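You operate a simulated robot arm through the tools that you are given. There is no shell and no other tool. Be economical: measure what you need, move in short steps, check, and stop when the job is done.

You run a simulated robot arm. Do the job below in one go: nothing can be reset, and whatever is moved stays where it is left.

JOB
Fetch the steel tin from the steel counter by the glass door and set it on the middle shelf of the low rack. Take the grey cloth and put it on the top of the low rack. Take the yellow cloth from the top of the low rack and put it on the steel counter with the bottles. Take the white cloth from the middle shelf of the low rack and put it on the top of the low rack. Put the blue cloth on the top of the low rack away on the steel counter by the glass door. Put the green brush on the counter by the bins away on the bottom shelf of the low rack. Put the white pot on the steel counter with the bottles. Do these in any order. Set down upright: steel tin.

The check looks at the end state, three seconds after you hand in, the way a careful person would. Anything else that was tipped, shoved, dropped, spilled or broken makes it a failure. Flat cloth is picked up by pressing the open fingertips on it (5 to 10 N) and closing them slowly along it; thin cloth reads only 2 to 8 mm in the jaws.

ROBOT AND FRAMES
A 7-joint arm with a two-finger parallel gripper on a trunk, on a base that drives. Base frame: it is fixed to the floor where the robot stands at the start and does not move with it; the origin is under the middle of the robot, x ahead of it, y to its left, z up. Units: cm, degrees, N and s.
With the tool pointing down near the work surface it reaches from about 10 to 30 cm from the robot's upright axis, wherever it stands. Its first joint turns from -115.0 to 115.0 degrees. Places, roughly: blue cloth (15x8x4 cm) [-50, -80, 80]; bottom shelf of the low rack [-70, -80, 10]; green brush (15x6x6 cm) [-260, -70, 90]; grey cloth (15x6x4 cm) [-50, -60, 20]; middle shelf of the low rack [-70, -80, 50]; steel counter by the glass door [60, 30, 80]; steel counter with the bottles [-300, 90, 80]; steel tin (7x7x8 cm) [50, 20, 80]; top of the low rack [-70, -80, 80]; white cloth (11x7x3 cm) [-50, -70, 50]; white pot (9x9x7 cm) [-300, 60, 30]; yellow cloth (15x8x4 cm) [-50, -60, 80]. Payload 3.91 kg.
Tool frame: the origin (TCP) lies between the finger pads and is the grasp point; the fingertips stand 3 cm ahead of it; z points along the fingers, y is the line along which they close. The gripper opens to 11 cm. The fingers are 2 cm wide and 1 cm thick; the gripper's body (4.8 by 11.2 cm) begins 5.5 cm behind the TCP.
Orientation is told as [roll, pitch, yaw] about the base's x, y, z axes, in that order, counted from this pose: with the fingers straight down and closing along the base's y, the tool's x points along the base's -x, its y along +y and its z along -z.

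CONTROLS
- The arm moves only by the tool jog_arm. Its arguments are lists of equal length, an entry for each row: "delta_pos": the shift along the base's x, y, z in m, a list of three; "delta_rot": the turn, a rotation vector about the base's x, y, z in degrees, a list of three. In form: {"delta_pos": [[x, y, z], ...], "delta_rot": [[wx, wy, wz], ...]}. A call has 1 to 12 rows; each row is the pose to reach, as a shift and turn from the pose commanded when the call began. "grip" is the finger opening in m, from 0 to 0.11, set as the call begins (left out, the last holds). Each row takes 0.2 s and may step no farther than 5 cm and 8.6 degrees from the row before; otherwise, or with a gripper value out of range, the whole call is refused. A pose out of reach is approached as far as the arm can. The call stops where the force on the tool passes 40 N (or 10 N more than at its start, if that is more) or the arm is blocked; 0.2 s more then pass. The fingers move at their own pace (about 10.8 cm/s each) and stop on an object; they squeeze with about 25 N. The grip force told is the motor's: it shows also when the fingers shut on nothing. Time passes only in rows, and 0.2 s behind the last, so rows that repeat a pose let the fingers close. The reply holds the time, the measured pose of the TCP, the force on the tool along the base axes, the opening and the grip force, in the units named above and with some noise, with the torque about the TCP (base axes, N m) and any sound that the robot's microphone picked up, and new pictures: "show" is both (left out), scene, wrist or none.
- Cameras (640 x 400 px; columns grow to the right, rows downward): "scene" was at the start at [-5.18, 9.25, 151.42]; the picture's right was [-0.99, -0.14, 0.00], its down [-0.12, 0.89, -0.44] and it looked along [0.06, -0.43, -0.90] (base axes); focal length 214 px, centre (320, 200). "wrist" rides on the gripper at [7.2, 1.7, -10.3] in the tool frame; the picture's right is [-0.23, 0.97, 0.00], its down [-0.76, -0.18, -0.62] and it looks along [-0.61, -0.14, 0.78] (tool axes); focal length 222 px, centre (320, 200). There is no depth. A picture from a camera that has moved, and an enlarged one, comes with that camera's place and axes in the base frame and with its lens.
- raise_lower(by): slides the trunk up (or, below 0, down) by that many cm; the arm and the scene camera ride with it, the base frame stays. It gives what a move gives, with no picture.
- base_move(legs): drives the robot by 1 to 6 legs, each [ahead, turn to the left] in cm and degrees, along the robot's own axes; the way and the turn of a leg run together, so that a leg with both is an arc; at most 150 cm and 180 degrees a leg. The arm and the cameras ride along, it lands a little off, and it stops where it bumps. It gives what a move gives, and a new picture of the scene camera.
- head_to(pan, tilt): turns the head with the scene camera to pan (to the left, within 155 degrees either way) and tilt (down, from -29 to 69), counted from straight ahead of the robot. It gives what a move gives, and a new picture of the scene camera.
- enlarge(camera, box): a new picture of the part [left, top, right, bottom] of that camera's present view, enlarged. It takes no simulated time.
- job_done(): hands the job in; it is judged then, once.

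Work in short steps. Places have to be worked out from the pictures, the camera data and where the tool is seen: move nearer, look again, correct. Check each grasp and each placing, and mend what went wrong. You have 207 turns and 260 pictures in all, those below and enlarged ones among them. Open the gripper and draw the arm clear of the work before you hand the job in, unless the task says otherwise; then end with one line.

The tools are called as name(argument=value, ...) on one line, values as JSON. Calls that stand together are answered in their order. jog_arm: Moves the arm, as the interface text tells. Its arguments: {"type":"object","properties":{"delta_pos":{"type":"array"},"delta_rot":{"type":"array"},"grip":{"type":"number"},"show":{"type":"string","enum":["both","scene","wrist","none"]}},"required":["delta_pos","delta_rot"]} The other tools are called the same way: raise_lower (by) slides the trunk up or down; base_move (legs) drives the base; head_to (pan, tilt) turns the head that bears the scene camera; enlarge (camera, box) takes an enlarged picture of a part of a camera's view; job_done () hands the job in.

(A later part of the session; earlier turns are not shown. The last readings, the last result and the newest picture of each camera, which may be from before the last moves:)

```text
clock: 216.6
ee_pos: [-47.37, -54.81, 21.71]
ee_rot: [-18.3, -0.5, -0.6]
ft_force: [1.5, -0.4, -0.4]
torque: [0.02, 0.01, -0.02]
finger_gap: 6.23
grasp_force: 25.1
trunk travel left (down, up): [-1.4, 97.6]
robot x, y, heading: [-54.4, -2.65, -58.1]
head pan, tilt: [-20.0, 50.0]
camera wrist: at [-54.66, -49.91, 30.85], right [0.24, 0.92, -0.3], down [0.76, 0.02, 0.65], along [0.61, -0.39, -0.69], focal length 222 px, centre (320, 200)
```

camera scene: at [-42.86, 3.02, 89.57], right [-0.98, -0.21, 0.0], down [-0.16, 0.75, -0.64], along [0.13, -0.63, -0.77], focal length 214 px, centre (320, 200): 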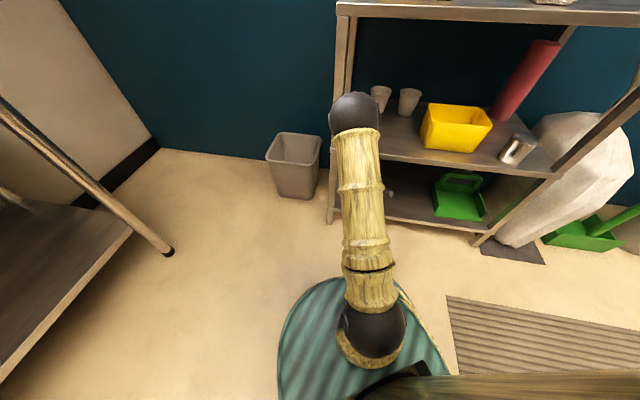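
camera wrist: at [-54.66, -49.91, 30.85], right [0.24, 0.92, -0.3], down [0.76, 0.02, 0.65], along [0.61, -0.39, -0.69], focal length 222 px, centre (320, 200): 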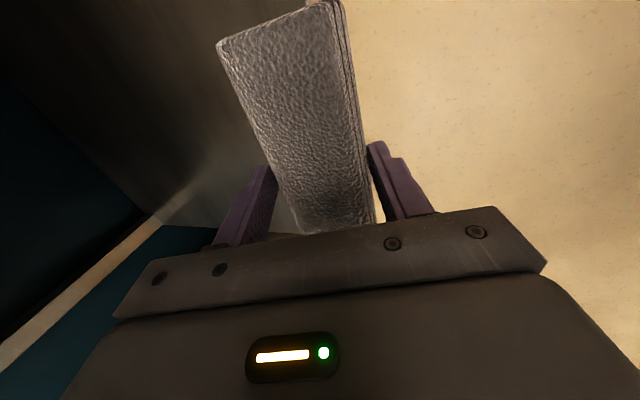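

Grey cloth held (6.2 cm). Back off, raise high, level the tool, then go to the right part of the rack top.

jog_arm(delta_pos=[[0, 0.03, 0.02], [0, 0.06, 0.02]], delta_rot=[[0, 0, 0], [0, 0, 0]], show="none")

base_move(legs=[[-14, 0]])

raise_lower(by=40)

raise_lower(by=38)

jog_arm(delta_pos=[[0, 0, 0], [0, 0, 0], [0, 0, 0]], delta_rot=[[6, 0, 0], [12, 0, 0], [18, 0, 0]], show="scene")

```text
clock: 217.2
ee_pos: [-47.34, -48.84, 23.86]
ee_rot: [-18.2, -0.4, -0.8]
ft_force: [0.2, 0.5, 0.1]
torque: [-0.02, 0.04, 0.0]
finger_gap: 6.2
grasp_force: 25.1
trunk travel left (down, up): [-1.4, 97.6]
robot x, y, heading: [-54.03, -2.66, -58.0]
head pan, tilt: [-20.0, 50.0]
```

```text
clock: 218.6
ee_pos: [-54.5, -37.05, 23.77]
ee_rot: [-18.2, -0.3, -0.5]
ft_force: [-0.1, -0.1, -1.3]
torque: [0.01, -0.01, -0.03]
finger_gap: 6.24
grasp_force: 25.0
trunk travel left (down, up): [-1.4, 97.6]
robot x, y, heading: [-61.83, 9.21, -57.7]
head pan, tilt: [-20.0, 50.0]
camera scene: at [-50.28, 14.85, 89.57], right [-0.98, -0.21, 0.0], down [-0.16, 0.75, -0.64], along [0.14, -0.63, -0.77], focal length 214 px, centre (320, 200)
```

scene: 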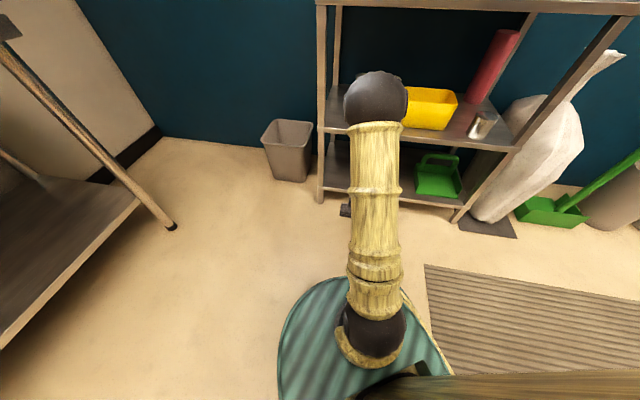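

```text
clock: 222.5
ee_pos: [-54.51, -37.28, 63.79]
ee_rot: [-18.2, -0.4, -0.5]
ft_force: [0.2, 0.0, -0.7]
torque: [0.0, 0.0, 0.0]
finger_gap: 6.15
grasp_force: 25.0
trunk travel left (down, up): [-41.4, 57.6]
robot x, y, heading: [-61.99, 9.19, -57.8]
head pan, tilt: [-20.0, 50.0]
```

```text
clock: 226.1
ee_pos: [-54.6, -37.22, 101.79]
ee_rot: [-18.2, -0.3, -0.5]
ft_force: [-0.7, 0.2, 0.0]
torque: [-0.01, -0.02, -0.01]
finger_gap: 6.12
grasp_force: 24.4
trunk travel left (down, up): [-79.4, 19.6]
robot x, y, heading: [-61.66, 9.14, -58.2]
head pan, tilt: [-20.0, 50.0]
```

```text
clock: 226.9
ee_pos: [-54.6, -37.17, 101.73]
ee_rot: [-0.1, -0.2, -0.6]
ft_force: [-0.3, 0.3, -0.6]
torque: [0.0, -0.02, 0.01]
finger_gap: 6.11
grasp_force: 24.7
trunk travel left (down, up): [-79.4, 19.6]
robot x, y, heading: [-61.52, 9.08, -57.9]
head pan, tilt: [-20.0, 50.0]
camera scene: at [-50.36, 14.77, 167.58], right [-0.98, -0.21, 0.0], down [-0.16, 0.75, -0.64], along [0.14, -0.63, -0.77], focal length 214 px, centre (320, 200)
```

scene: 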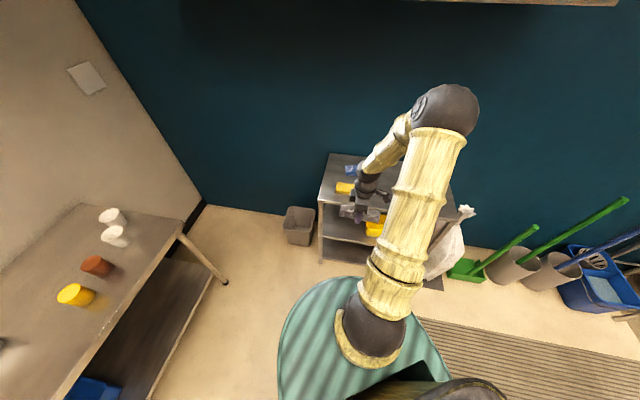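

I'll drive to face the rack top's right portion.

base_move(legs=[[0, -82.7], [42, 0], [0, 82.7]])

```text
clock: 240.2
ee_pos: [-86.91, -63.38, 101.83]
ee_rot: [-0.3, -0.2, -0.4]
ft_force: [-0.3, 0.9, 0.1]
torque: [0.02, -0.03, 0.01]
finger_gap: 6.03
grasp_force: 24.4
trunk travel left (down, up): [-79.4, 19.6]
robot x, y, heading: [-93.87, -17.23, -57.8]
head pan, tilt: [-20.0, 50.0]
camera scene: at [-82.82, -11.33, 167.57], right [-0.98, -0.22, 0.0], down [-0.16, 0.75, -0.64], along [0.14, -0.63, -0.77], focal length 214 px, centre (320, 200)
```

scene: 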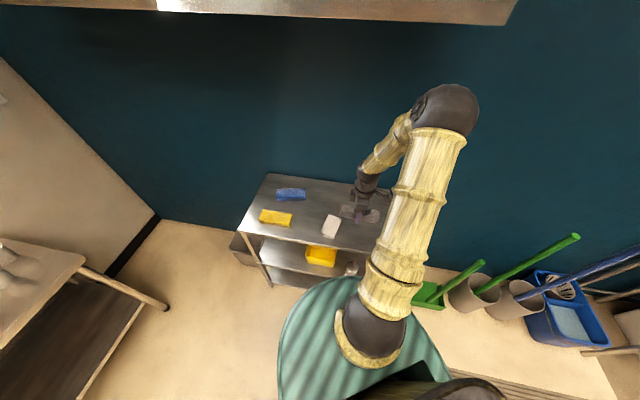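

Move over (-91, -68), re-tilt to 18° so the cloth is level, then lower by trunk.

jog_arm(delta_pos=[[-0.02, -0.02, 0], [-0.04, -0.04, 0], [-0.04, -0.05, 0]], delta_rot=[[-6, 0, 0], [-12, 0, 0], [-18, 0, 0]], show="none")

raise_lower(by=-14)

enlarge(camera="wrist", box=[0, 0, 640, 400])

```text
clock: 241.0
ee_pos: [-90.74, -68.15, 101.89]
ee_rot: [-18.3, -0.2, -0.4]
ft_force: [-0.1, -0.5, -0.2]
torque: [-0.02, 0.03, -0.03]
finger_gap: 6.02
grasp_force: 25.2
trunk travel left (down, up): [-79.4, 19.6]
robot x, y, heading: [-94.15, -16.99, -57.4]
head pan, tilt: [-20.0, 50.0]
```

```text
clock: 242.7
ee_pos: [-90.82, -68.11, 87.88]
ee_rot: [-18.3, -0.3, -0.2]
ft_force: [0.2, 0.4, -1.4]
torque: [0.01, 0.01, 0.01]
finger_gap: 6.02
grasp_force: 25.1
trunk travel left (down, up): [-65.4, 33.6]
robot x, y, heading: [-94.41, -16.79, -58.0]
head pan, tilt: [-20.0, 50.0]
```

```text
1.00 times, centred on (320, 200) of wrist (not enlarged: the box is as wide or as high as the picture)
camera zoom: at [-98.18, -63.32, 97.06], right [0.23, 0.92, -0.3], down [0.76, 0.02, 0.65], along [0.61, -0.38, -0.7], focal length 222 px, centre (320, 200)
```

zoom: 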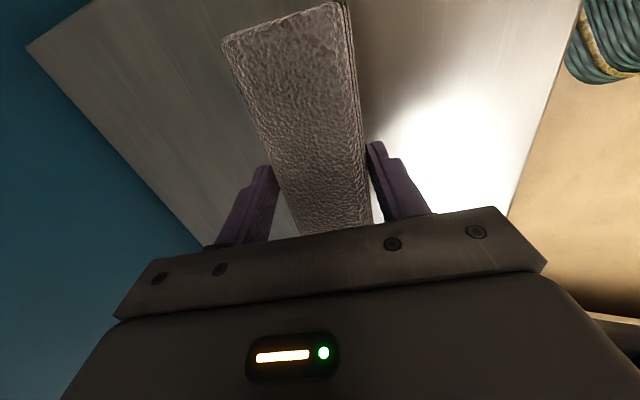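

raise_lower(by=-3)

```text
clock: 243.2
ee_pos: [-90.89, -68.16, 86.14]
ee_rot: [-18.4, -0.2, -0.5]
ft_force: [1.0, 5.3, 10.5]
torque: [0.57, 0.0, -0.04]
finger_gap: 6.05
grasp_force: 24.6
trunk travel left (down, up): [-63.5, 35.5]
robot x, y, heading: [-94.22, -16.91, -57.5]
head pan, tilt: [-20.0, 50.0]
stopped: the force on the tool passed its limit at 61 N (the readings are from after the stop); the commanded pose is now the measured one
```

Contact. Release and raise.

jog_arm(delta_pos=[[0, 0, 0], [0, 0, 0], [0, 0, 0]], delta_rot=[[0, 0, 0], [0, 0, 0], [0, 0, 0]], grip=0.095, show="none")

raise_lower(by=14)

enlarge(camera="wrist", box=[0, 0, 640, 400])

```text
clock: 243.8
ee_pos: [-90.77, -69.04, 86.61]
ee_rot: [-19.8, -0.5, -0.3]
ft_force: [-2.4, -13.3, 15.7]
torque: [0.01, 0.16, 0.13]
finger_gap: 8.6
grasp_force: 0.0
trunk travel left (down, up): [-63.5, 35.5]
robot x, y, heading: [-94.07, -16.53, -57.4]
head pan, tilt: [-20.0, 50.0]
stopped in row 2: the force on the tool passed its limit at 41 N (the readings are from after the stop); the commanded pose is now the measured one
```

```text
clock: 245.5
ee_pos: [-90.88, -68.76, 100.36]
ee_rot: [-19.1, -0.5, -0.3]
ft_force: [-0.4, 0.4, 0.4]
torque: [0.03, -0.05, 0.0]
finger_gap: 9.5
grasp_force: 0.1
trunk travel left (down, up): [-77.5, 21.5]
robot x, y, heading: [-94.19, -17.15, -57.7]
head pan, tilt: [-20.0, 50.0]
```

```text
1.00 times, centred on (320, 200) of wrist (not enlarged: the box is as wide or as high as the picture)
camera zoom: at [-98.18, -63.7, 109.49], right [0.23, 0.92, -0.32], down [0.76, 0.03, 0.65], along [0.61, -0.39, -0.69], focal length 222 px, centre (320, 200)
```

zoom: 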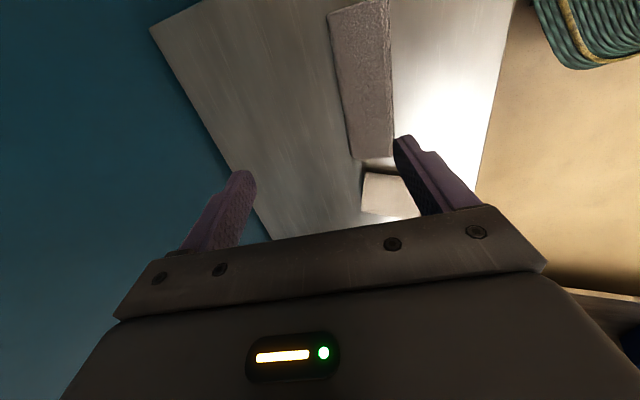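

Grey cloth lies flat on top. Now the blue cloth at about (-52.5, -79.5), rotated ~13°. Level the tool with yaw 13 and drive over.

jog_arm(delta_pos=[[0, 0.01, 0.02], [0, 0.02, 0.02], [0, 0.03, 0.02]], delta_rot=[[6.3, 0, 0], [12.7, 0, 0], [19, 0, 0]], show="none")

base_move(legs=[[0, 47.2], [37.8, 0], [0, -47.2]])

jog_arm(delta_pos=[[0, -0.03, 0], [0, -0.06, 0], [0, -0.08, 0]], delta_rot=[[0, 0, 5], [0, 0, 10], [0, 0, 13]])

```text
clock: 246.3
ee_pos: [-90.96, -65.66, 102.35]
ee_rot: [-0.1, -0.3, -0.5]
ft_force: [0.1, -0.5, 0.6]
torque: [0.01, 0.0, 0.02]
finger_gap: 9.51
grasp_force: 0.1
trunk travel left (down, up): [-77.5, 21.5]
robot x, y, heading: [-93.72, -16.98, -57.3]
head pan, tilt: [-20.0, 50.0]
```

```text
clock: 255.1
ee_pos: [-55.39, -73.12, 102.4]
ee_rot: [-0.1, -0.2, -2.3]
ft_force: [-0.2, -0.1, 0.7]
torque: [-0.02, 0.01, 0.0]
finger_gap: 9.5
grasp_force: 0.1
trunk travel left (down, up): [-77.5, 21.5]
robot x, y, heading: [-56.73, -24.67, -59.6]
head pan, tilt: [-20.0, 50.0]
camera scene: at [-45.46, -19.13, 165.58], right [-0.98, -0.18, 0.0], down [-0.14, 0.75, -0.64], along [0.12, -0.63, -0.77], focal length 214 px, centre (320, 200)
```

scene: 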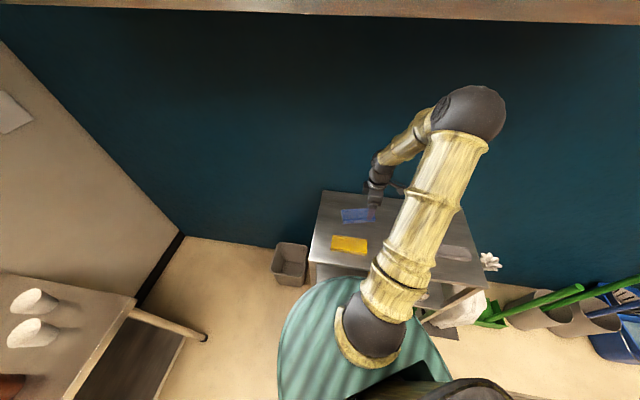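

```text
clock: 255.9
ee_pos: [-55.53, -81.27, 102.21]
ee_rot: [-0.1, -0.3, 10.7]
ft_force: [0.0, -0.4, 0.6]
torque: [0.01, 0.01, -0.02]
finger_gap: 9.51
grasp_force: 0.0
trunk travel left (down, up): [-77.5, 21.5]
robot x, y, heading: [-57.1, -24.49, -59.6]
head pan, tilt: [-20.0, 50.0]
camera scene: at [-45.46, -19.19, 165.59], right [-0.98, -0.18, 0.0], down [-0.14, 0.75, -0.64], along [0.12, -0.63, -0.77], focal length 214 px, centre (320, 200)
camera wrist: at [-62.93, -80.89, 112.41], right [0.04, 1.0, 0.0], down [0.78, -0.03, 0.63], along [0.63, -0.03, -0.78], focal length 222 px, centre (320, 200)
```

scene: 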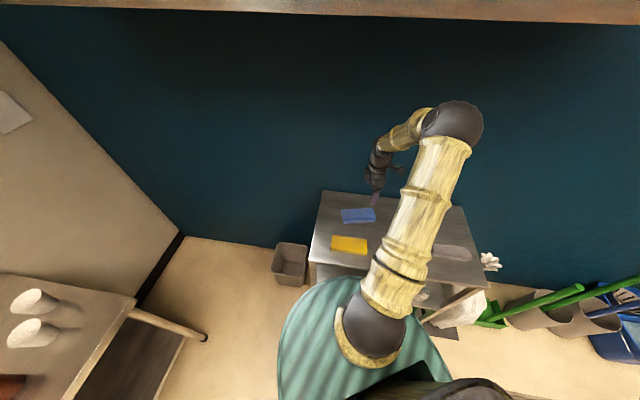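
wrist: 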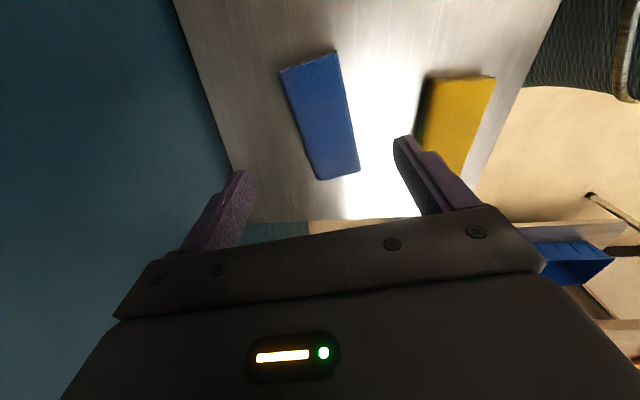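

Blue: centre (-52.7, -80.7), 12°. Align, open wide and lower.

jog_arm(delta_pos=[[0.028, 0.005, 0], [0.028, 0.005, 0]], delta_rot=[[0, 0, 1], [0, 0, 1]], grip=0.109, show="none")

raise_lower(by=-13.5)

enlarge(camera="wrist", box=[0, 0, 640, 400])

```text
clock: 256.5
ee_pos: [-52.62, -80.93, 102.36]
ee_rot: [-0.3, -0.3, 11.5]
ft_force: [0.8, 0.5, -0.1]
torque: [0.03, 0.0, 0.0]
finger_gap: 10.9
grasp_force: 0.0
trunk travel left (down, up): [-77.5, 21.5]
robot x, y, heading: [-56.76, -24.53, -59.7]
head pan, tilt: [-20.0, 50.0]
```

```text
clock: 258.1
ee_pos: [-52.57, -80.78, 88.79]
ee_rot: [-0.2, -0.2, 11.7]
ft_force: [-0.9, 0.1, -0.4]
torque: [-0.01, 0.0, -0.01]
finger_gap: 10.91
grasp_force: 0.0
trunk travel left (down, up): [-64.0, 35.0]
robot x, y, heading: [-56.92, -24.04, -59.7]
head pan, tilt: [-20.0, 50.0]
```

```text
1.00 times, centred on (320, 200) of wrist (not enlarged: the box is as wide or as high as the picture)
camera zoom: at [-60.08, -80.5, 99.05], right [0.03, 1.0, 0.0], down [0.78, -0.02, 0.63], along [0.63, -0.02, -0.78], focal length 222 px, centre (320, 200)
```

zoom: 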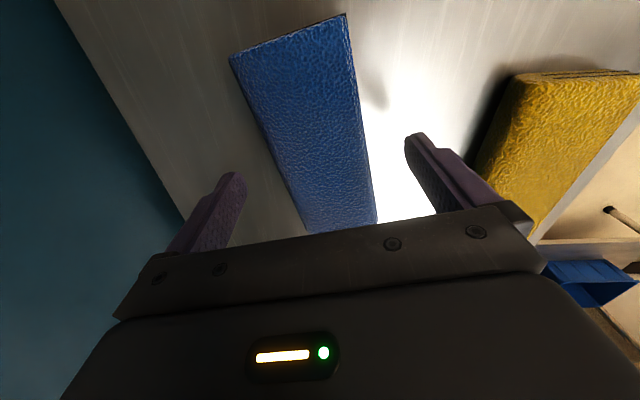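

Good. Lower 3.3 cm and close.

raise_lower(by=-3.3)

jog_arm(delta_pos=[[0, 0, 0], [0, 0, 0], [0, 0, 0], [0, 0, 0], [0, 0, 0.03], [0, 0, 0.06]], delta_rot=[[0, 0, 0], [0, 0, 0], [0, 0, 0], [0, 0, 0], [0, 0, 0], [0, 0, 0]], grip=0.0, show="wrist")

```text
clock: 258.9
ee_pos: [-52.52, -80.73, 85.59]
ee_rot: [-0.2, -0.3, 11.7]
ft_force: [0.1, -0.1, -0.3]
torque: [-0.02, 0.03, 0.01]
finger_gap: 10.92
grasp_force: 0.0
trunk travel left (down, up): [-60.7, 38.3]
robot x, y, heading: [-56.64, -24.3, -59.6]
head pan, tilt: [-20.0, 50.0]
```

```text
clock: 260.3
ee_pos: [-52.37, -80.8, 91.48]
ee_rot: [-0.2, -0.3, 11.6]
ft_force: [0.4, 0.0, -0.6]
torque: [0.02, 0.02, -0.02]
finger_gap: 6.98
grasp_force: 25.1
trunk travel left (down, up): [-60.7, 38.3]
robot x, y, heading: [-56.9, -24.3, -59.5]
head pan, tilt: [-20.0, 50.0]
camera wrist: at [-59.96, -80.52, 101.66], right [0.03, 1.0, 0.0], down [0.78, -0.02, 0.63], along [0.63, -0.02, -0.78], focal length 222 px, centre (320, 200)
```

wrist: 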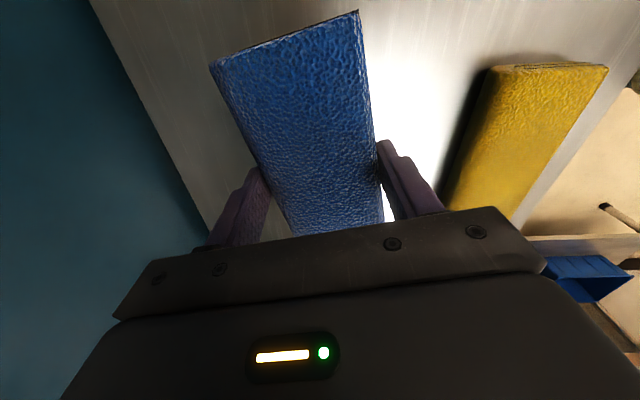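

Blue cloth held. Raise, then drive to the counter by the glass door.

raise_lower(by=13)

base_move(legs=[[0, 108], [74, 0], [0, -18]])

enlarge(camera="wrist", box=[0, 0, 640, 400])

```text
clock: 261.9
ee_pos: [-52.4, -80.72, 104.4]
ee_rot: [-0.2, -0.3, 11.7]
ft_force: [0.0, 0.1, -0.9]
torque: [0.0, 0.0, 0.01]
finger_gap: 6.98
grasp_force: 24.8
trunk travel left (down, up): [-73.7, 25.3]
robot x, y, heading: [-56.92, -24.61, -59.4]
head pan, tilt: [-20.0, 50.0]
```

```text
clock: 266.8
ee_pos: [-1.27, -34.97, 104.32]
ee_rot: [-0.2, -0.1, 86.2]
ft_force: [-0.3, 1.0, -0.6]
torque: [-0.03, -0.01, 0.02]
finger_gap: 6.94
grasp_force: 24.9
trunk travel left (down, up): [-73.7, 25.3]
robot x, y, heading: [-56.79, -24.77, 12.6]
head pan, tilt: [-20.0, 50.0]
stopped in leg 1: the robot was blocked; the commanded pose is now the measured one
camera scene: at [-58.32, -11.66, 161.77], right [-0.13, -0.99, 0.0], down [-0.76, 0.1, -0.64], along [0.64, -0.09, -0.77], focal length 214 px, centre (320, 200)
```

scene: 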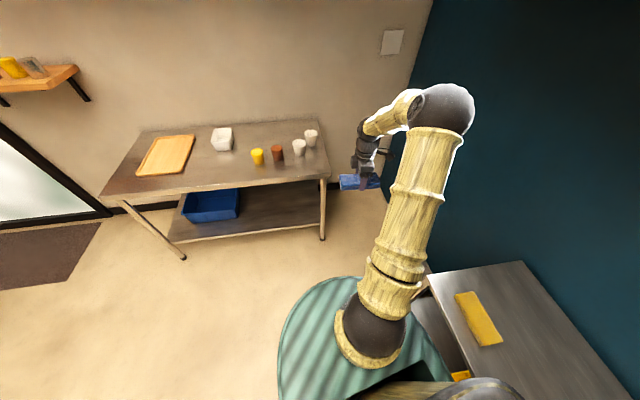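

```text
1.00 times, centred on (320, 200) of wrist (not enlarged: the box is as wide or as high as the picture)
camera zoom: at [-3.6, -42.1, 114.61], right [-0.96, 0.29, 0.0], down [0.23, 0.75, 0.63], along [0.18, 0.6, -0.78], focal length 222 px, centre (320, 200)
```

zoom: 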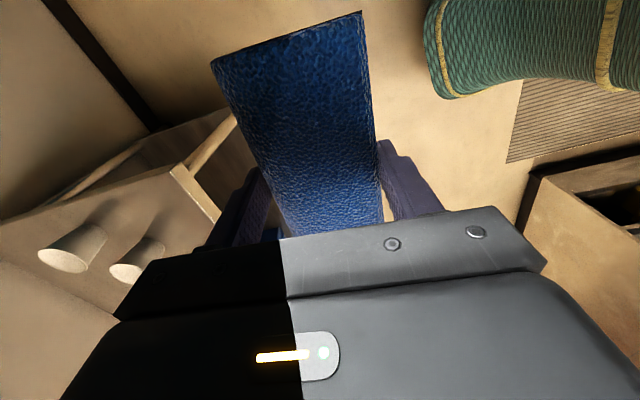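

The base was blocked turning next to the rack. I'll drive ahead away from it first, then turn.

base_move(legs=[[30, 0], [0, 54.6], [54, 0], [0, -37]])

```text
clock: 270.5
ee_pos: [29.83, -17.69, 104.29]
ee_rot: [-0.1, -0.1, 97.3]
ft_force: [0.2, 0.3, -0.7]
torque: [0.01, -0.01, 0.03]
finger_gap: 6.95
grasp_force: 24.9
trunk travel left (down, up): [-73.7, 25.3]
robot x, y, heading: [-26.42, -18.26, 22.8]
head pan, tilt: [-20.0, 50.0]
stopped in leg 2: the robot was blocked; the commanded pose is now the measured one
camera scene: at [-30.39, -5.73, 161.78], right [0.05, -1.0, 0.0], down [-0.77, -0.04, -0.64], along [0.64, 0.03, -0.77], focal length 214 px, centre (320, 200)
```

scene: 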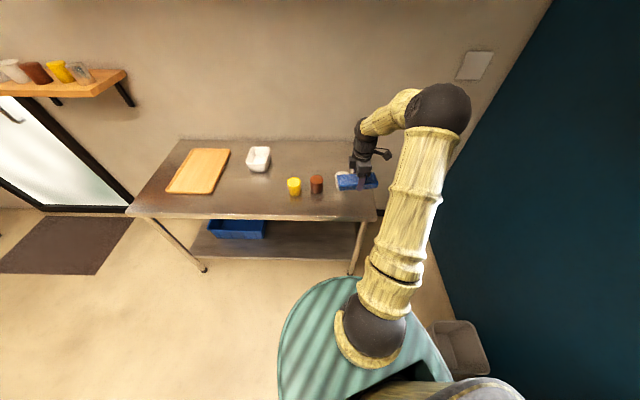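

Blocked again; look down behind-right to see what the base touches.

head_to(pan=-120, tilt=55)

```text
clock: 272.2
ee_pos: [29.86, -17.74, 104.4]
ee_rot: [-0.1, -0.1, 97.2]
ft_force: [0.4, 0.3, 0.1]
torque: [0.0, 0.0, 0.0]
finger_gap: 6.93
grasp_force: 25.0
trunk travel left (down, up): [-73.7, 25.3]
robot x, y, heading: [-26.56, -17.67, 22.6]
head pan, tilt: [-120.0, 55.0]
camera scene: at [-38.99, -13.28, 161.14], right [-0.99, 0.13, 0.0], down [0.1, 0.81, -0.57], along [-0.07, -0.57, -0.82], focal length 214 px, centre (320, 200)
```

scene: 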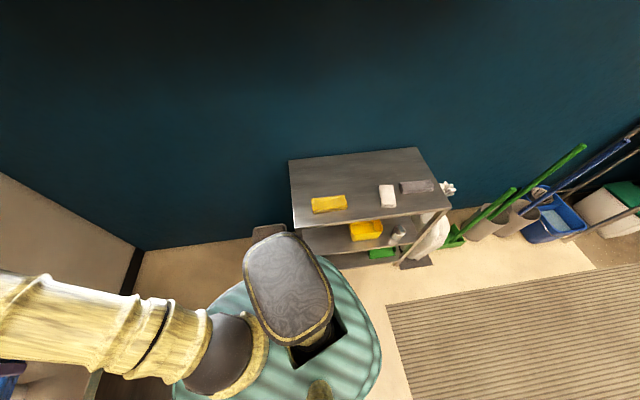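

head_to(pan=-60, tilt=69)

head_to(pan=120, tilt=50)

```text
clock: 273.5
ee_pos: [29.97, -17.74, 104.27]
ee_rot: [-0.1, 0.0, 97.2]
ft_force: [0.4, -0.9, -0.4]
torque: [-0.02, -0.01, 0.01]
finger_gap: 6.93
grasp_force: 24.8
trunk travel left (down, up): [-73.7, 25.3]
robot x, y, heading: [-26.6, -18.16, 22.7]
head pan, tilt: [-60.0, 68.8]
camera scene: at [-33.63, -9.53, 159.59], right [-0.61, -0.79, 0.0], down [-0.74, 0.57, -0.36], along [0.29, -0.22, -0.93], focal length 214 px, centre (320, 200)
```

scene: 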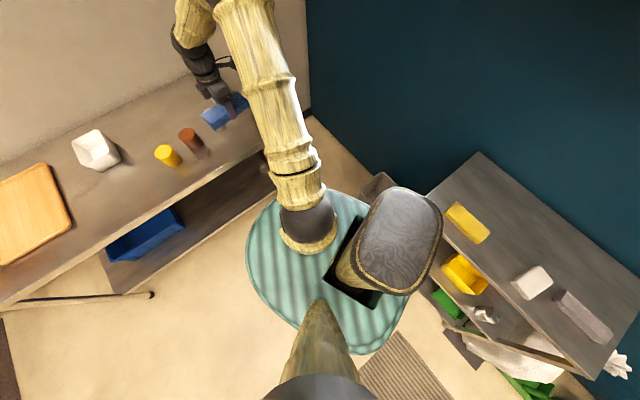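

```text
clock: 276.2
ee_pos: [29.79, -17.79, 104.36]
ee_rot: [0.0, 0.0, 97.3]
ft_force: [-0.3, 0.8, 0.0]
torque: [-0.02, -0.02, 0.0]
finger_gap: 6.95
grasp_force: 25.6
trunk travel left (down, up): [-73.7, 25.3]
robot x, y, heading: [-26.86, -17.91, 22.7]
head pan, tilt: [120.0, 50.0]
camera scene: at [-44.2, -1.45, 161.79], right [0.61, 0.79, 0.0], down [0.61, -0.47, -0.64], along [-0.51, 0.39, -0.77], focal length 214 px, centre (320, 200)
```

scene: 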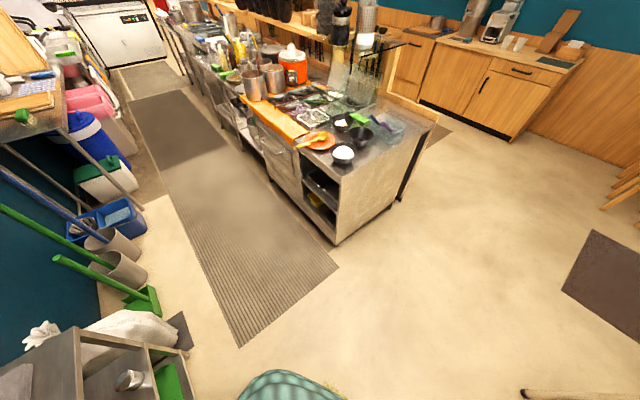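

The base evidently has a long tail that met the rack when turning. I'll leave with a forward arc instead.

base_move(legs=[[38, 40], [0, -15]])

head_to(pan=-10, tilt=55)

```text
clock: 280.4
ee_pos: [52.91, 29.58, 104.4]
ee_rot: [-0.1, 0.0, 120.7]
ft_force: [0.2, -0.3, -0.7]
torque: [0.01, 0.02, 0.01]
finger_gap: 6.93
grasp_force: 25.1
trunk travel left (down, up): [-73.7, 25.3]
robot x, y, heading: [1.27, 6.54, 46.1]
head pan, tilt: [120.0, 50.0]
camera scene: at [-21.42, 15.03, 161.79], right [0.24, 0.97, 0.0], down [0.74, -0.19, -0.64], along [-0.62, 0.16, -0.77], focal length 214 px, centre (320, 200)
```

scene: 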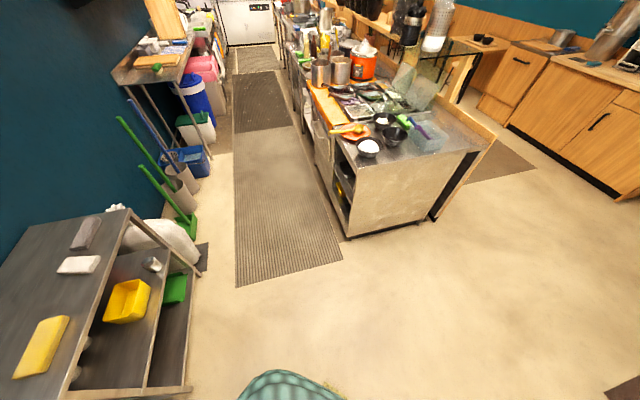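

```text
clock: 282.5
ee_pos: [52.86, 29.59, 104.46]
ee_rot: [0.0, -0.1, 120.6]
ft_force: [-0.2, 0.4, -0.7]
torque: [0.02, 0.0, 0.0]
finger_gap: 6.95
grasp_force: 24.7
trunk travel left (down, up): [-73.7, 25.3]
robot x, y, heading: [0.94, 6.97, 46.0]
head pan, tilt: [-10.0, 55.0]
camera scene: at [-8.13, 17.42, 161.13], right [0.59, -0.81, 0.0], down [-0.66, -0.48, -0.57], along [0.46, 0.34, -0.82], focal length 214 px, centre (320, 200)
```

scene: 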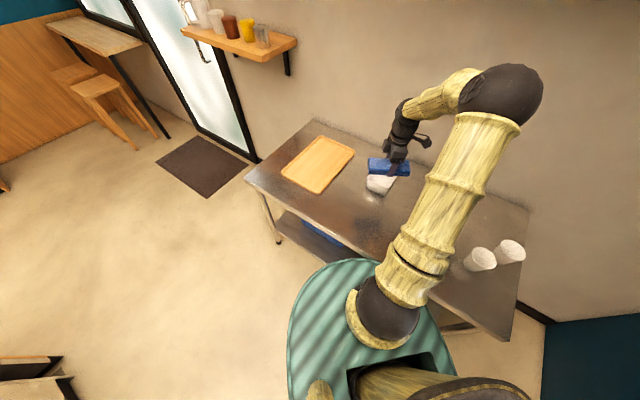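

Move to the free spot (41, 30) and lower.

jog_arm(delta_pos=[[-0.04, 0, 0], [-0.08, 0.002, 0], [-0.12, 0.005, 0], [-0.12, 0.005, 0]], delta_rot=[[0, 0, 0], [0, 0, 0], [0, 0, 0], [0, 0, 0]], show="none")

raise_lower(by=-16.5)

enlarge(camera="wrist", box=[0, 0, 640, 400])

```text
clock: 283.5
ee_pos: [40.77, 30.43, 104.34]
ee_rot: [0.0, -0.1, 120.5]
ft_force: [0.9, -0.8, 0.0]
torque: [-0.01, 0.01, 0.02]
finger_gap: 6.94
grasp_force: 25.0
trunk travel left (down, up): [-73.7, 25.3]
robot x, y, heading: [1.09, 6.62, 46.1]
head pan, tilt: [-10.0, 55.0]
```

```text
clock: 285.3
ee_pos: [40.77, 30.54, 87.82]
ee_rot: [-0.1, -0.1, 120.7]
ft_force: [-0.6, 0.6, -0.4]
torque: [-0.03, 0.02, 0.05]
finger_gap: 6.96
grasp_force: 24.9
trunk travel left (down, up): [-57.2, 41.8]
robot x, y, heading: [1.3, 6.92, 46.1]
head pan, tilt: [-10.0, 55.0]
```

```text
1.00 times, centred on (320, 200) of wrist (not enlarged: the box is as wide or as high as the picture)
camera zoom: at [42.96, 23.39, 98.13], right [-0.95, -0.3, 0.0], down [-0.24, 0.74, 0.63], along [-0.19, 0.6, -0.78], focal length 222 px, centre (320, 200)
```

zoom: 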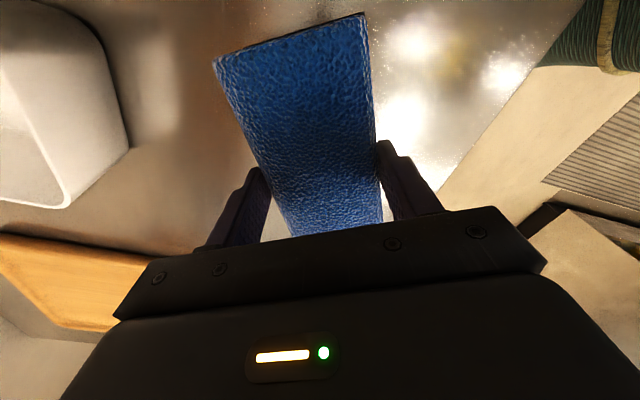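

raise_lower(by=-4)

jog_arm(delta_pos=[[0, 0, 0], [0, 0, 0], [0, 0, 0], [0, 0, 0.04], [0, 0, 0.08]], delta_rot=[[0, 0, 0], [0, 0, 0], [0, 0, 0], [0, 0, 0], [0, 0, 0]], grip=0.1, show="wrist")

```text
clock: 286.2
ee_pos: [40.8, 30.53, 83.77]
ee_rot: [-0.2, -0.1, 120.6]
ft_force: [-0.5, 0.3, -0.4]
torque: [0.0, 0.0, 0.02]
finger_gap: 6.94
grasp_force: 24.6
trunk travel left (down, up): [-53.2, 45.8]
robot x, y, heading: [0.93, 7.02, 46.0]
head pan, tilt: [-10.0, 55.0]
```

```text
clock: 287.4
ee_pos: [40.52, 30.65, 92.09]
ee_rot: [-0.2, -0.1, 120.7]
ft_force: [-0.3, -0.5, 0.2]
torque: [-0.01, 0.0, 0.01]
finger_gap: 9.99
grasp_force: 0.0
trunk travel left (down, up): [-53.2, 45.8]
robot x, y, heading: [1.18, 6.93, 46.0]
head pan, tilt: [-10.0, 55.0]
camera wrist: at [42.6, 23.67, 102.44], right [-0.95, -0.3, 0.0], down [-0.24, 0.74, 0.63], along [-0.19, 0.6, -0.78], focal length 222 px, centre (320, 200)
```

wrist: 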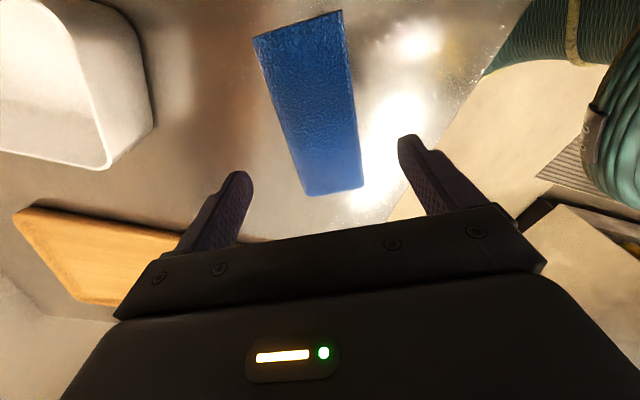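

Blue cloth is placed on the counter. Next the yellow cloth: raise, back to the rack front and turn to face it.

raise_lower(by=16)

base_move(legs=[[0, -28.5], [-56.6, 0], [0, -75.5]])

enlarge(camera="wrist", box=[0, 0, 640, 400])

```text
clock: 289.2
ee_pos: [40.52, 30.88, 108.18]
ee_rot: [-0.1, 0.0, 120.7]
ft_force: [-0.3, 0.3, 0.2]
torque: [0.05, 0.0, -0.04]
finger_gap: 10.0
grasp_force: 0.0
trunk travel left (down, up): [-69.2, 29.8]
robot x, y, heading: [1.64, 6.6, 45.9]
head pan, tilt: [-10.0, 55.0]
```

```text
clock: 299.7
ee_pos: [-40.57, -54.13, 108.16]
ee_rot: [-0.1, -0.2, 15.3]
ft_force: [0.0, -0.1, -0.2]
torque: [0.0, 0.0, 0.01]
finger_gap: 9.99
grasp_force: 0.0
trunk travel left (down, up): [-69.2, 29.8]
robot x, y, heading: [-53.26, -10.16, -59.3]
head pan, tilt: [-10.0, 55.0]
camera scene: at [-40.63, -3.76, 156.63], right [-0.94, -0.35, 0.0], down [-0.29, 0.77, -0.57], along [0.2, -0.54, -0.82], focal length 214 px, centre (320, 200)
```

scene: 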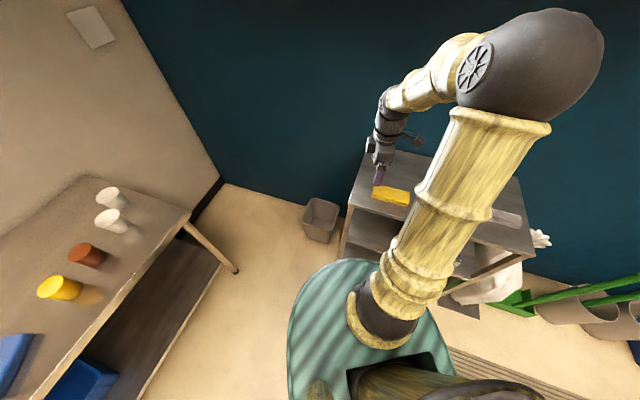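

```text
1.00 times, centred on (320, 200) of wrist (not enlarged: the box is as wide or as high as the picture)
camera zoom: at [-48.06, -54.4, 118.4], right [-0.04, 1.0, 0.0], down [0.78, 0.03, 0.63], along [0.63, 0.02, -0.78], focal length 222 px, centre (320, 200)
```

zoom: 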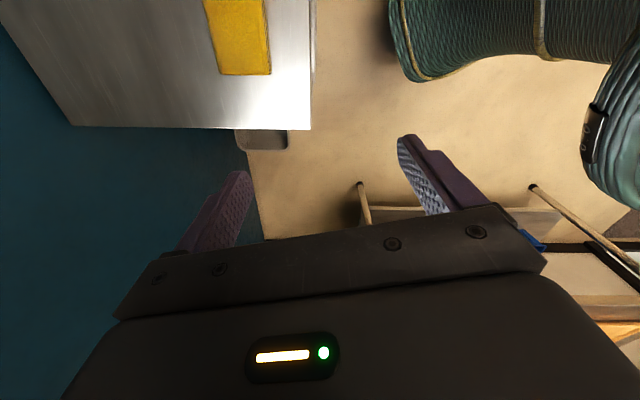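

Yellow cloth is square with the rack, centre (-49.9, -64.2). Move above it with yaw 0, then lower.

jog_arm(delta_pos=[[-0.03, -0.03, 0], [-0.06, -0.065, 0], [-0.093, -0.1, 0], [-0.093, -0.1, 0]], delta_rot=[[0, 0, -5], [0, 0, -10], [0, 0, -15], [0, 0, -15]], grip=0.109, show="none")

raise_lower(by=-17)

enlarge(camera="wrist", box=[0, 0, 640, 400])

```text
clock: 300.7
ee_pos: [-49.89, -63.96, 107.67]
ee_rot: [-0.1, -0.2, 0.3]
ft_force: [0.3, -0.2, 0.8]
torque: [0.0, 0.02, 0.03]
finger_gap: 10.89
grasp_force: 0.1
trunk travel left (down, up): [-69.2, 29.8]
robot x, y, heading: [-53.21, -9.92, -59.2]
head pan, tilt: [-10.0, 55.0]
```

```text
clock: 302.6
ee_pos: [-49.86, -64.1, 90.71]
ee_rot: [-0.2, 0.0, 0.3]
ft_force: [-0.1, -0.4, -0.3]
torque: [0.01, 0.0, 0.0]
finger_gap: 10.88
grasp_force: 0.1
trunk travel left (down, up): [-52.2, 46.8]
robot x, y, heading: [-53.44, -10.16, -59.4]
head pan, tilt: [-10.0, 55.0]
```

```text
1.00 times, centred on (320, 200) of wrist (not enlarged: the box is as wide or as high as the picture)
camera zoom: at [-57.17, -62.33, 100.94], right [0.22, 0.98, 0.0], down [0.76, -0.17, 0.63], along [0.61, -0.14, -0.78], focal length 222 px, centre (320, 200)
```

zoom: 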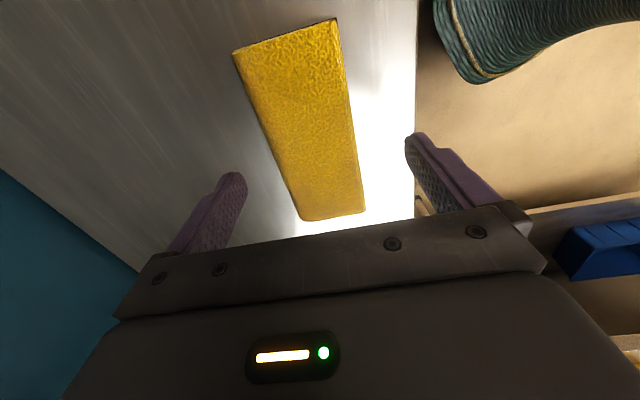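

raise_lower(by=-5.2)

jog_arm(delta_pos=[[0, 0, 0], [0, 0, 0], [0, 0, 0], [0, 0, 0], [0, 0, 0.03], [0, 0, 0.06]], delta_rot=[[0, 0, 0], [0, 0, 0], [0, 0, 0], [0, 0, 0], [0, 0, 0], [0, 0, 0]], grip=0.0, show="wrist")

```text
clock: 303.5
ee_pos: [-49.81, -64.07, 85.44]
ee_rot: [-0.2, 0.0, 0.4]
ft_force: [0.0, 0.1, -0.6]
torque: [0.01, 0.02, 0.03]
finger_gap: 10.89
grasp_force: 0.0
trunk travel left (down, up): [-47.0, 52.0]
robot x, y, heading: [-53.29, -10.19, -59.3]
head pan, tilt: [-10.0, 55.0]
```

```text
clock: 304.9
ee_pos: [-49.73, -64.04, 91.74]
ee_rot: [-0.3, 0.0, 0.3]
ft_force: [-0.1, -0.7, 0.9]
torque: [0.02, 0.0, 0.0]
finger_gap: 6.93
grasp_force: 24.9
trunk travel left (down, up): [-47.0, 52.0]
robot x, y, heading: [-52.9, -10.02, -59.4]
head pan, tilt: [-10.0, 55.0]
camera wrist: at [-57.06, -62.44, 101.98], right [0.22, 0.98, 0.0], down [0.76, -0.17, 0.63], along [0.61, -0.14, -0.78], focal length 222 px, centre (320, 200)
```

wrist: 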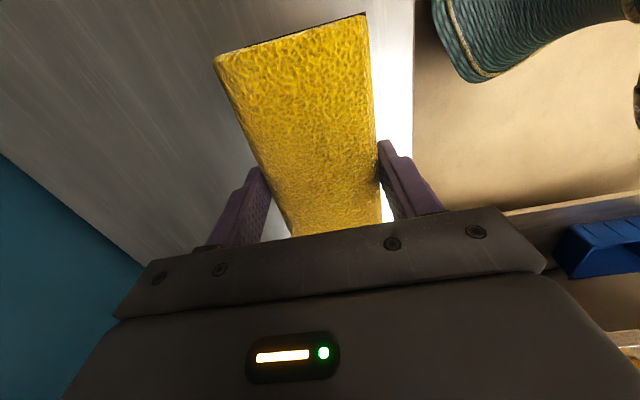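

Yellow cloth held. Raise and drive down the aisle toward the bottle counter, stopping midway to look.

raise_lower(by=20)

base_move(legs=[[0, -124], [120, 0]])

head_to(pan=10, tilt=25)

```text
clock: 307.1
ee_pos: [-49.73, -64.08, 111.67]
ee_rot: [-0.1, -0.1, 0.3]
ft_force: [-0.3, -0.7, -1.0]
torque: [-0.01, -0.05, 0.0]
finger_gap: 6.96
grasp_force: 24.8
trunk travel left (down, up): [-67.0, 32.0]
robot x, y, heading: [-53.24, -10.12, -59.5]
head pan, tilt: [-10.0, 55.0]
```

```text
clock: 321.8
ee_pos: [-218.75, 29.3, 111.77]
ee_rot: [-0.2, -0.1, -125.6]
ft_force: [0.8, 0.3, -0.1]
torque: [0.01, 0.01, 0.03]
finger_gap: 6.92
grasp_force: 25.3
trunk travel left (down, up): [-67.0, 32.0]
robot x, y, heading: [-172.61, 1.07, 174.9]
head pan, tilt: [-10.0, 55.0]
camera scene: at [-175.17, -13.33, 154.43], right [0.26, 0.97, 0.0], down [0.79, -0.21, -0.57], along [-0.55, 0.15, -0.82], focal length 214 px, centre (320, 200)
```

scene: 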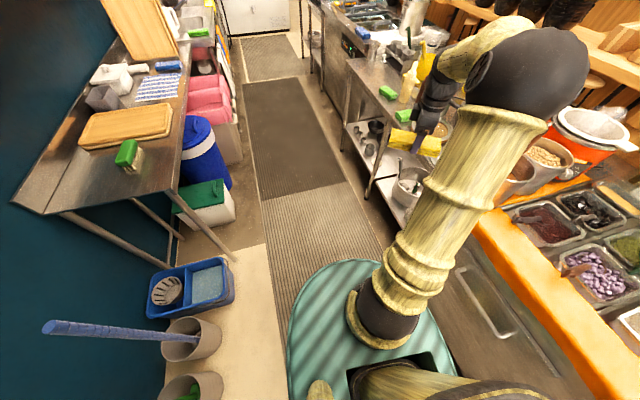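

```text
clock: 322.8
ee_pos: [-218.79, 29.24, 111.68]
ee_rot: [-0.1, -0.1, -125.5]
ft_force: [-0.4, -0.5, -0.5]
torque: [0.04, -0.02, -0.02]
finger_gap: 6.93
grasp_force: 24.8
trunk travel left (down, up): [-67.0, 32.0]
robot x, y, heading: [-172.64, 0.26, 175.0]
head pan, tilt: [10.0, 25.0]
camera scene: at [-177.37, -15.99, 158.83], right [-0.08, 1.0, 0.0], down [0.42, 0.04, -0.91], along [-0.9, -0.08, -0.42], focal length 214 px, centre (320, 200)
```

scene: 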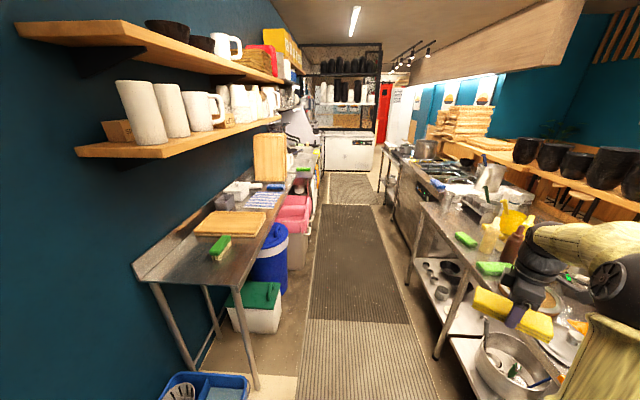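

Now I see the bottle counter (right) with a lower shelf, and the brush on the left counter. Look right at the bottle counter's top and shelf.

head_to(pan=-25, tilt=35)

```text
clock: 323.8
ee_pos: [-218.7, 29.31, 111.79]
ee_rot: [-0.2, -0.2, -125.5]
ft_force: [0.2, -0.4, -1.4]
torque: [0.0, 0.0, -0.03]
finger_gap: 6.92
grasp_force: 25.0
trunk travel left (down, up): [-67.0, 32.0]
robot x, y, heading: [-172.7, 0.24, 175.0]
head pan, tilt: [-25.0, 35.0]
camera scene: at [-175.81, -10.8, 157.26], right [0.5, 0.87, 0.0], down [0.5, -0.29, -0.82], along [-0.71, 0.41, -0.57], focal length 214 px, centre (320, 200)
```

scene: 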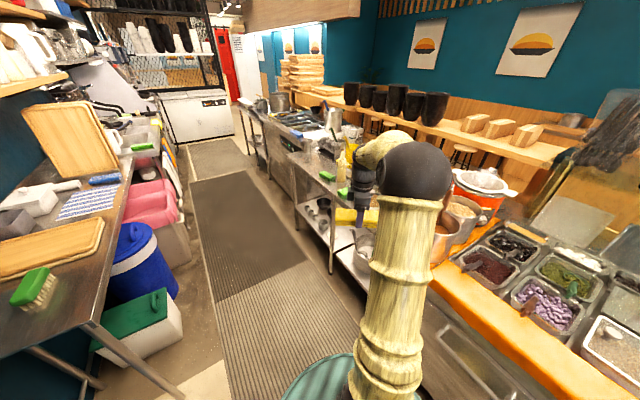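

Drive 75 cm further for a closer look, arm still over the aisle.

base_move(legs=[[75, 2]])

head_to(pan=-70, tilt=45)

head_to(pan=-20, tilt=40)

```text
clock: 328.4
ee_pos: [-294.98, 30.34, 111.65]
ee_rot: [-0.1, -0.1, -121.5]
ft_force: [-0.1, -0.6, -1.4]
torque: [0.0, -0.04, 0.02]
finger_gap: 6.92
grasp_force: 25.0
trunk travel left (down, up): [-67.0, 32.0]
robot x, y, heading: [-247.21, 4.58, 178.7]
head pan, tilt: [-25.0, 35.0]
camera scene: at [-249.43, -6.8, 157.25], right [0.44, 0.9, 0.0], down [0.51, -0.25, -0.82], along [-0.73, 0.36, -0.57], focal length 214 px, centre (320, 200)
```

scene: 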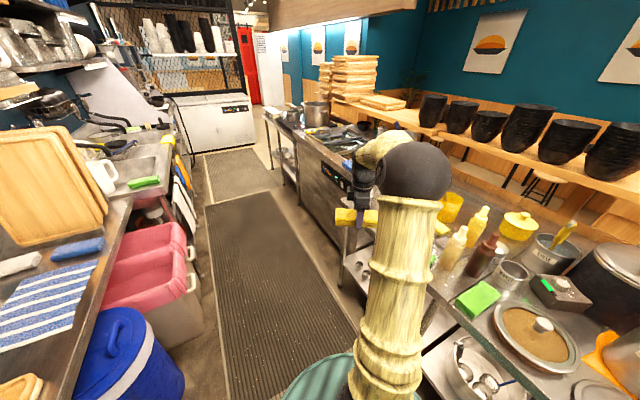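

```text
clock: 329.6
ee_pos: [-294.82, 30.32, 111.75]
ee_rot: [-0.2, -0.2, -121.6]
ft_force: [-0.2, 0.8, -1.3]
torque: [0.02, 0.02, -0.01]
finger_gap: 6.95
grasp_force: 24.5
trunk travel left (down, up): [-67.0, 32.0]
robot x, y, heading: [-247.15, 4.81, 178.8]
head pan, tilt: [-70.0, 45.0]
camera scene: at [-244.11, -3.0, 155.78], right [0.95, 0.32, 0.0], down [0.23, -0.67, -0.71], along [-0.23, 0.67, -0.71], focal length 214 px, centre (320, 200)
```

scene: 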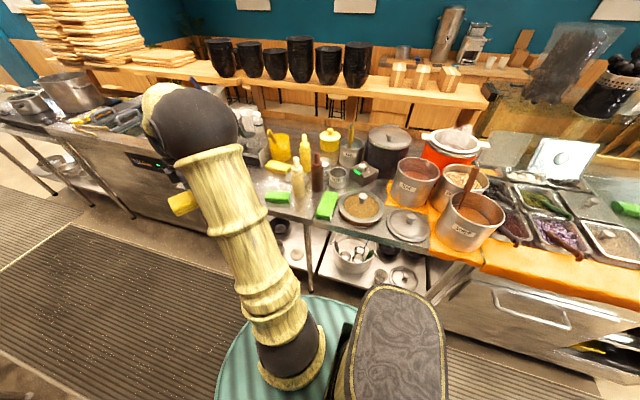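

```text
clock: 330.8
ee_pos: [-294.86, 30.39, 111.61]
ee_rot: [-0.2, -0.1, -121.6]
ft_force: [0.2, 0.2, -0.5]
torque: [0.02, -0.01, 0.01]
finger_gap: 6.95
grasp_force: 25.0
trunk travel left (down, up): [-67.0, 32.0]
robot x, y, heading: [-247.27, 4.81, 178.8]
head pan, tilt: [-20.0, 40.0]
camera scene: at [-249.42, -7.61, 156.5], right [0.36, 0.93, 0.0], down [0.6, -0.23, -0.77], along [-0.71, 0.28, -0.64], focal length 214 px, centre (320, 200)
```

scene: 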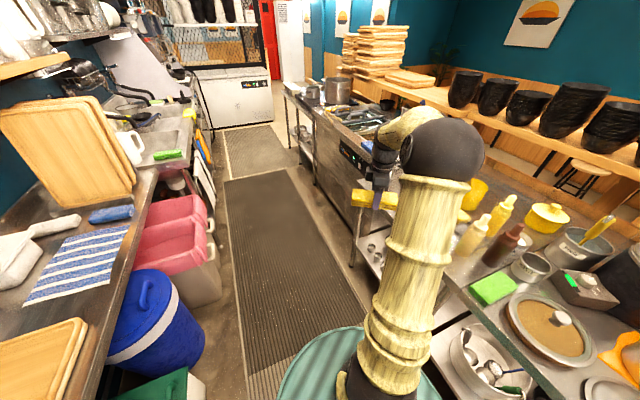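

Crowded counter; I need to see its left part. Drive 50 cm further and look back at it.

base_move(legs=[[50, 0]])

head_to(pan=-95, tilt=45)

```text
clock: 334.1
ee_pos: [-344.83, 31.43, 111.69]
ee_rot: [-0.1, 0.0, -121.5]
ft_force: [0.3, -0.2, -0.6]
torque: [-0.01, 0.02, 0.01]
finger_gap: 6.92
grasp_force: 24.8
trunk travel left (down, up): [-67.0, 32.0]
robot x, y, heading: [-296.89, 5.87, 178.6]
head pan, tilt: [-20.0, 40.0]
camera scene: at [-299.32, -6.49, 156.5], right [0.36, 0.93, 0.0], down [0.6, -0.23, -0.77], along [-0.71, 0.28, -0.64], focal length 214 px, centre (320, 200)
```

scene: 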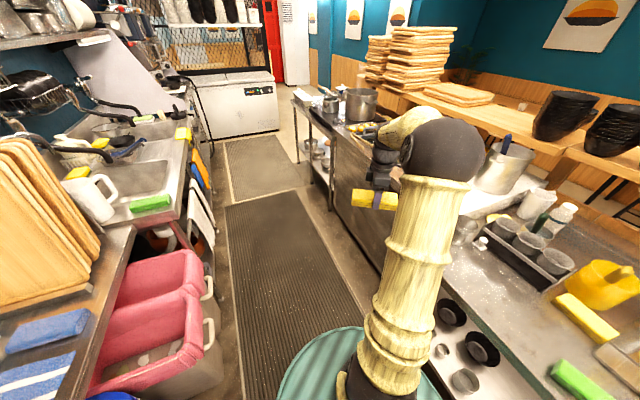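

```text
clock: 335.6
ee_pos: [-344.79, 31.53, 111.68]
ee_rot: [-0.3, -0.1, -121.5]
ft_force: [-0.4, 0.5, 0.4]
torque: [0.0, 0.03, -0.02]
finger_gap: 6.93
grasp_force: 24.5
trunk travel left (down, up): [-67.0, 32.0]
robot x, y, heading: [-296.66, 5.8, 178.7]
head pan, tilt: [-95.0, 45.0]
camera scene: at [-290.47, -1.49, 155.78], right [0.99, -0.11, 0.0], down [-0.08, -0.7, -0.71], along [0.08, 0.7, -0.71], focal length 214 px, centre (320, 200)
```

scene: 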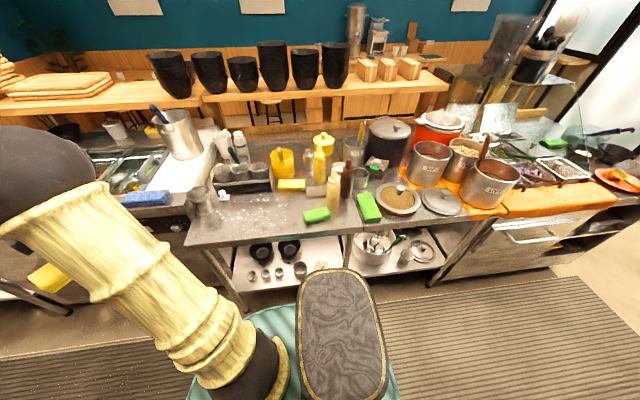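

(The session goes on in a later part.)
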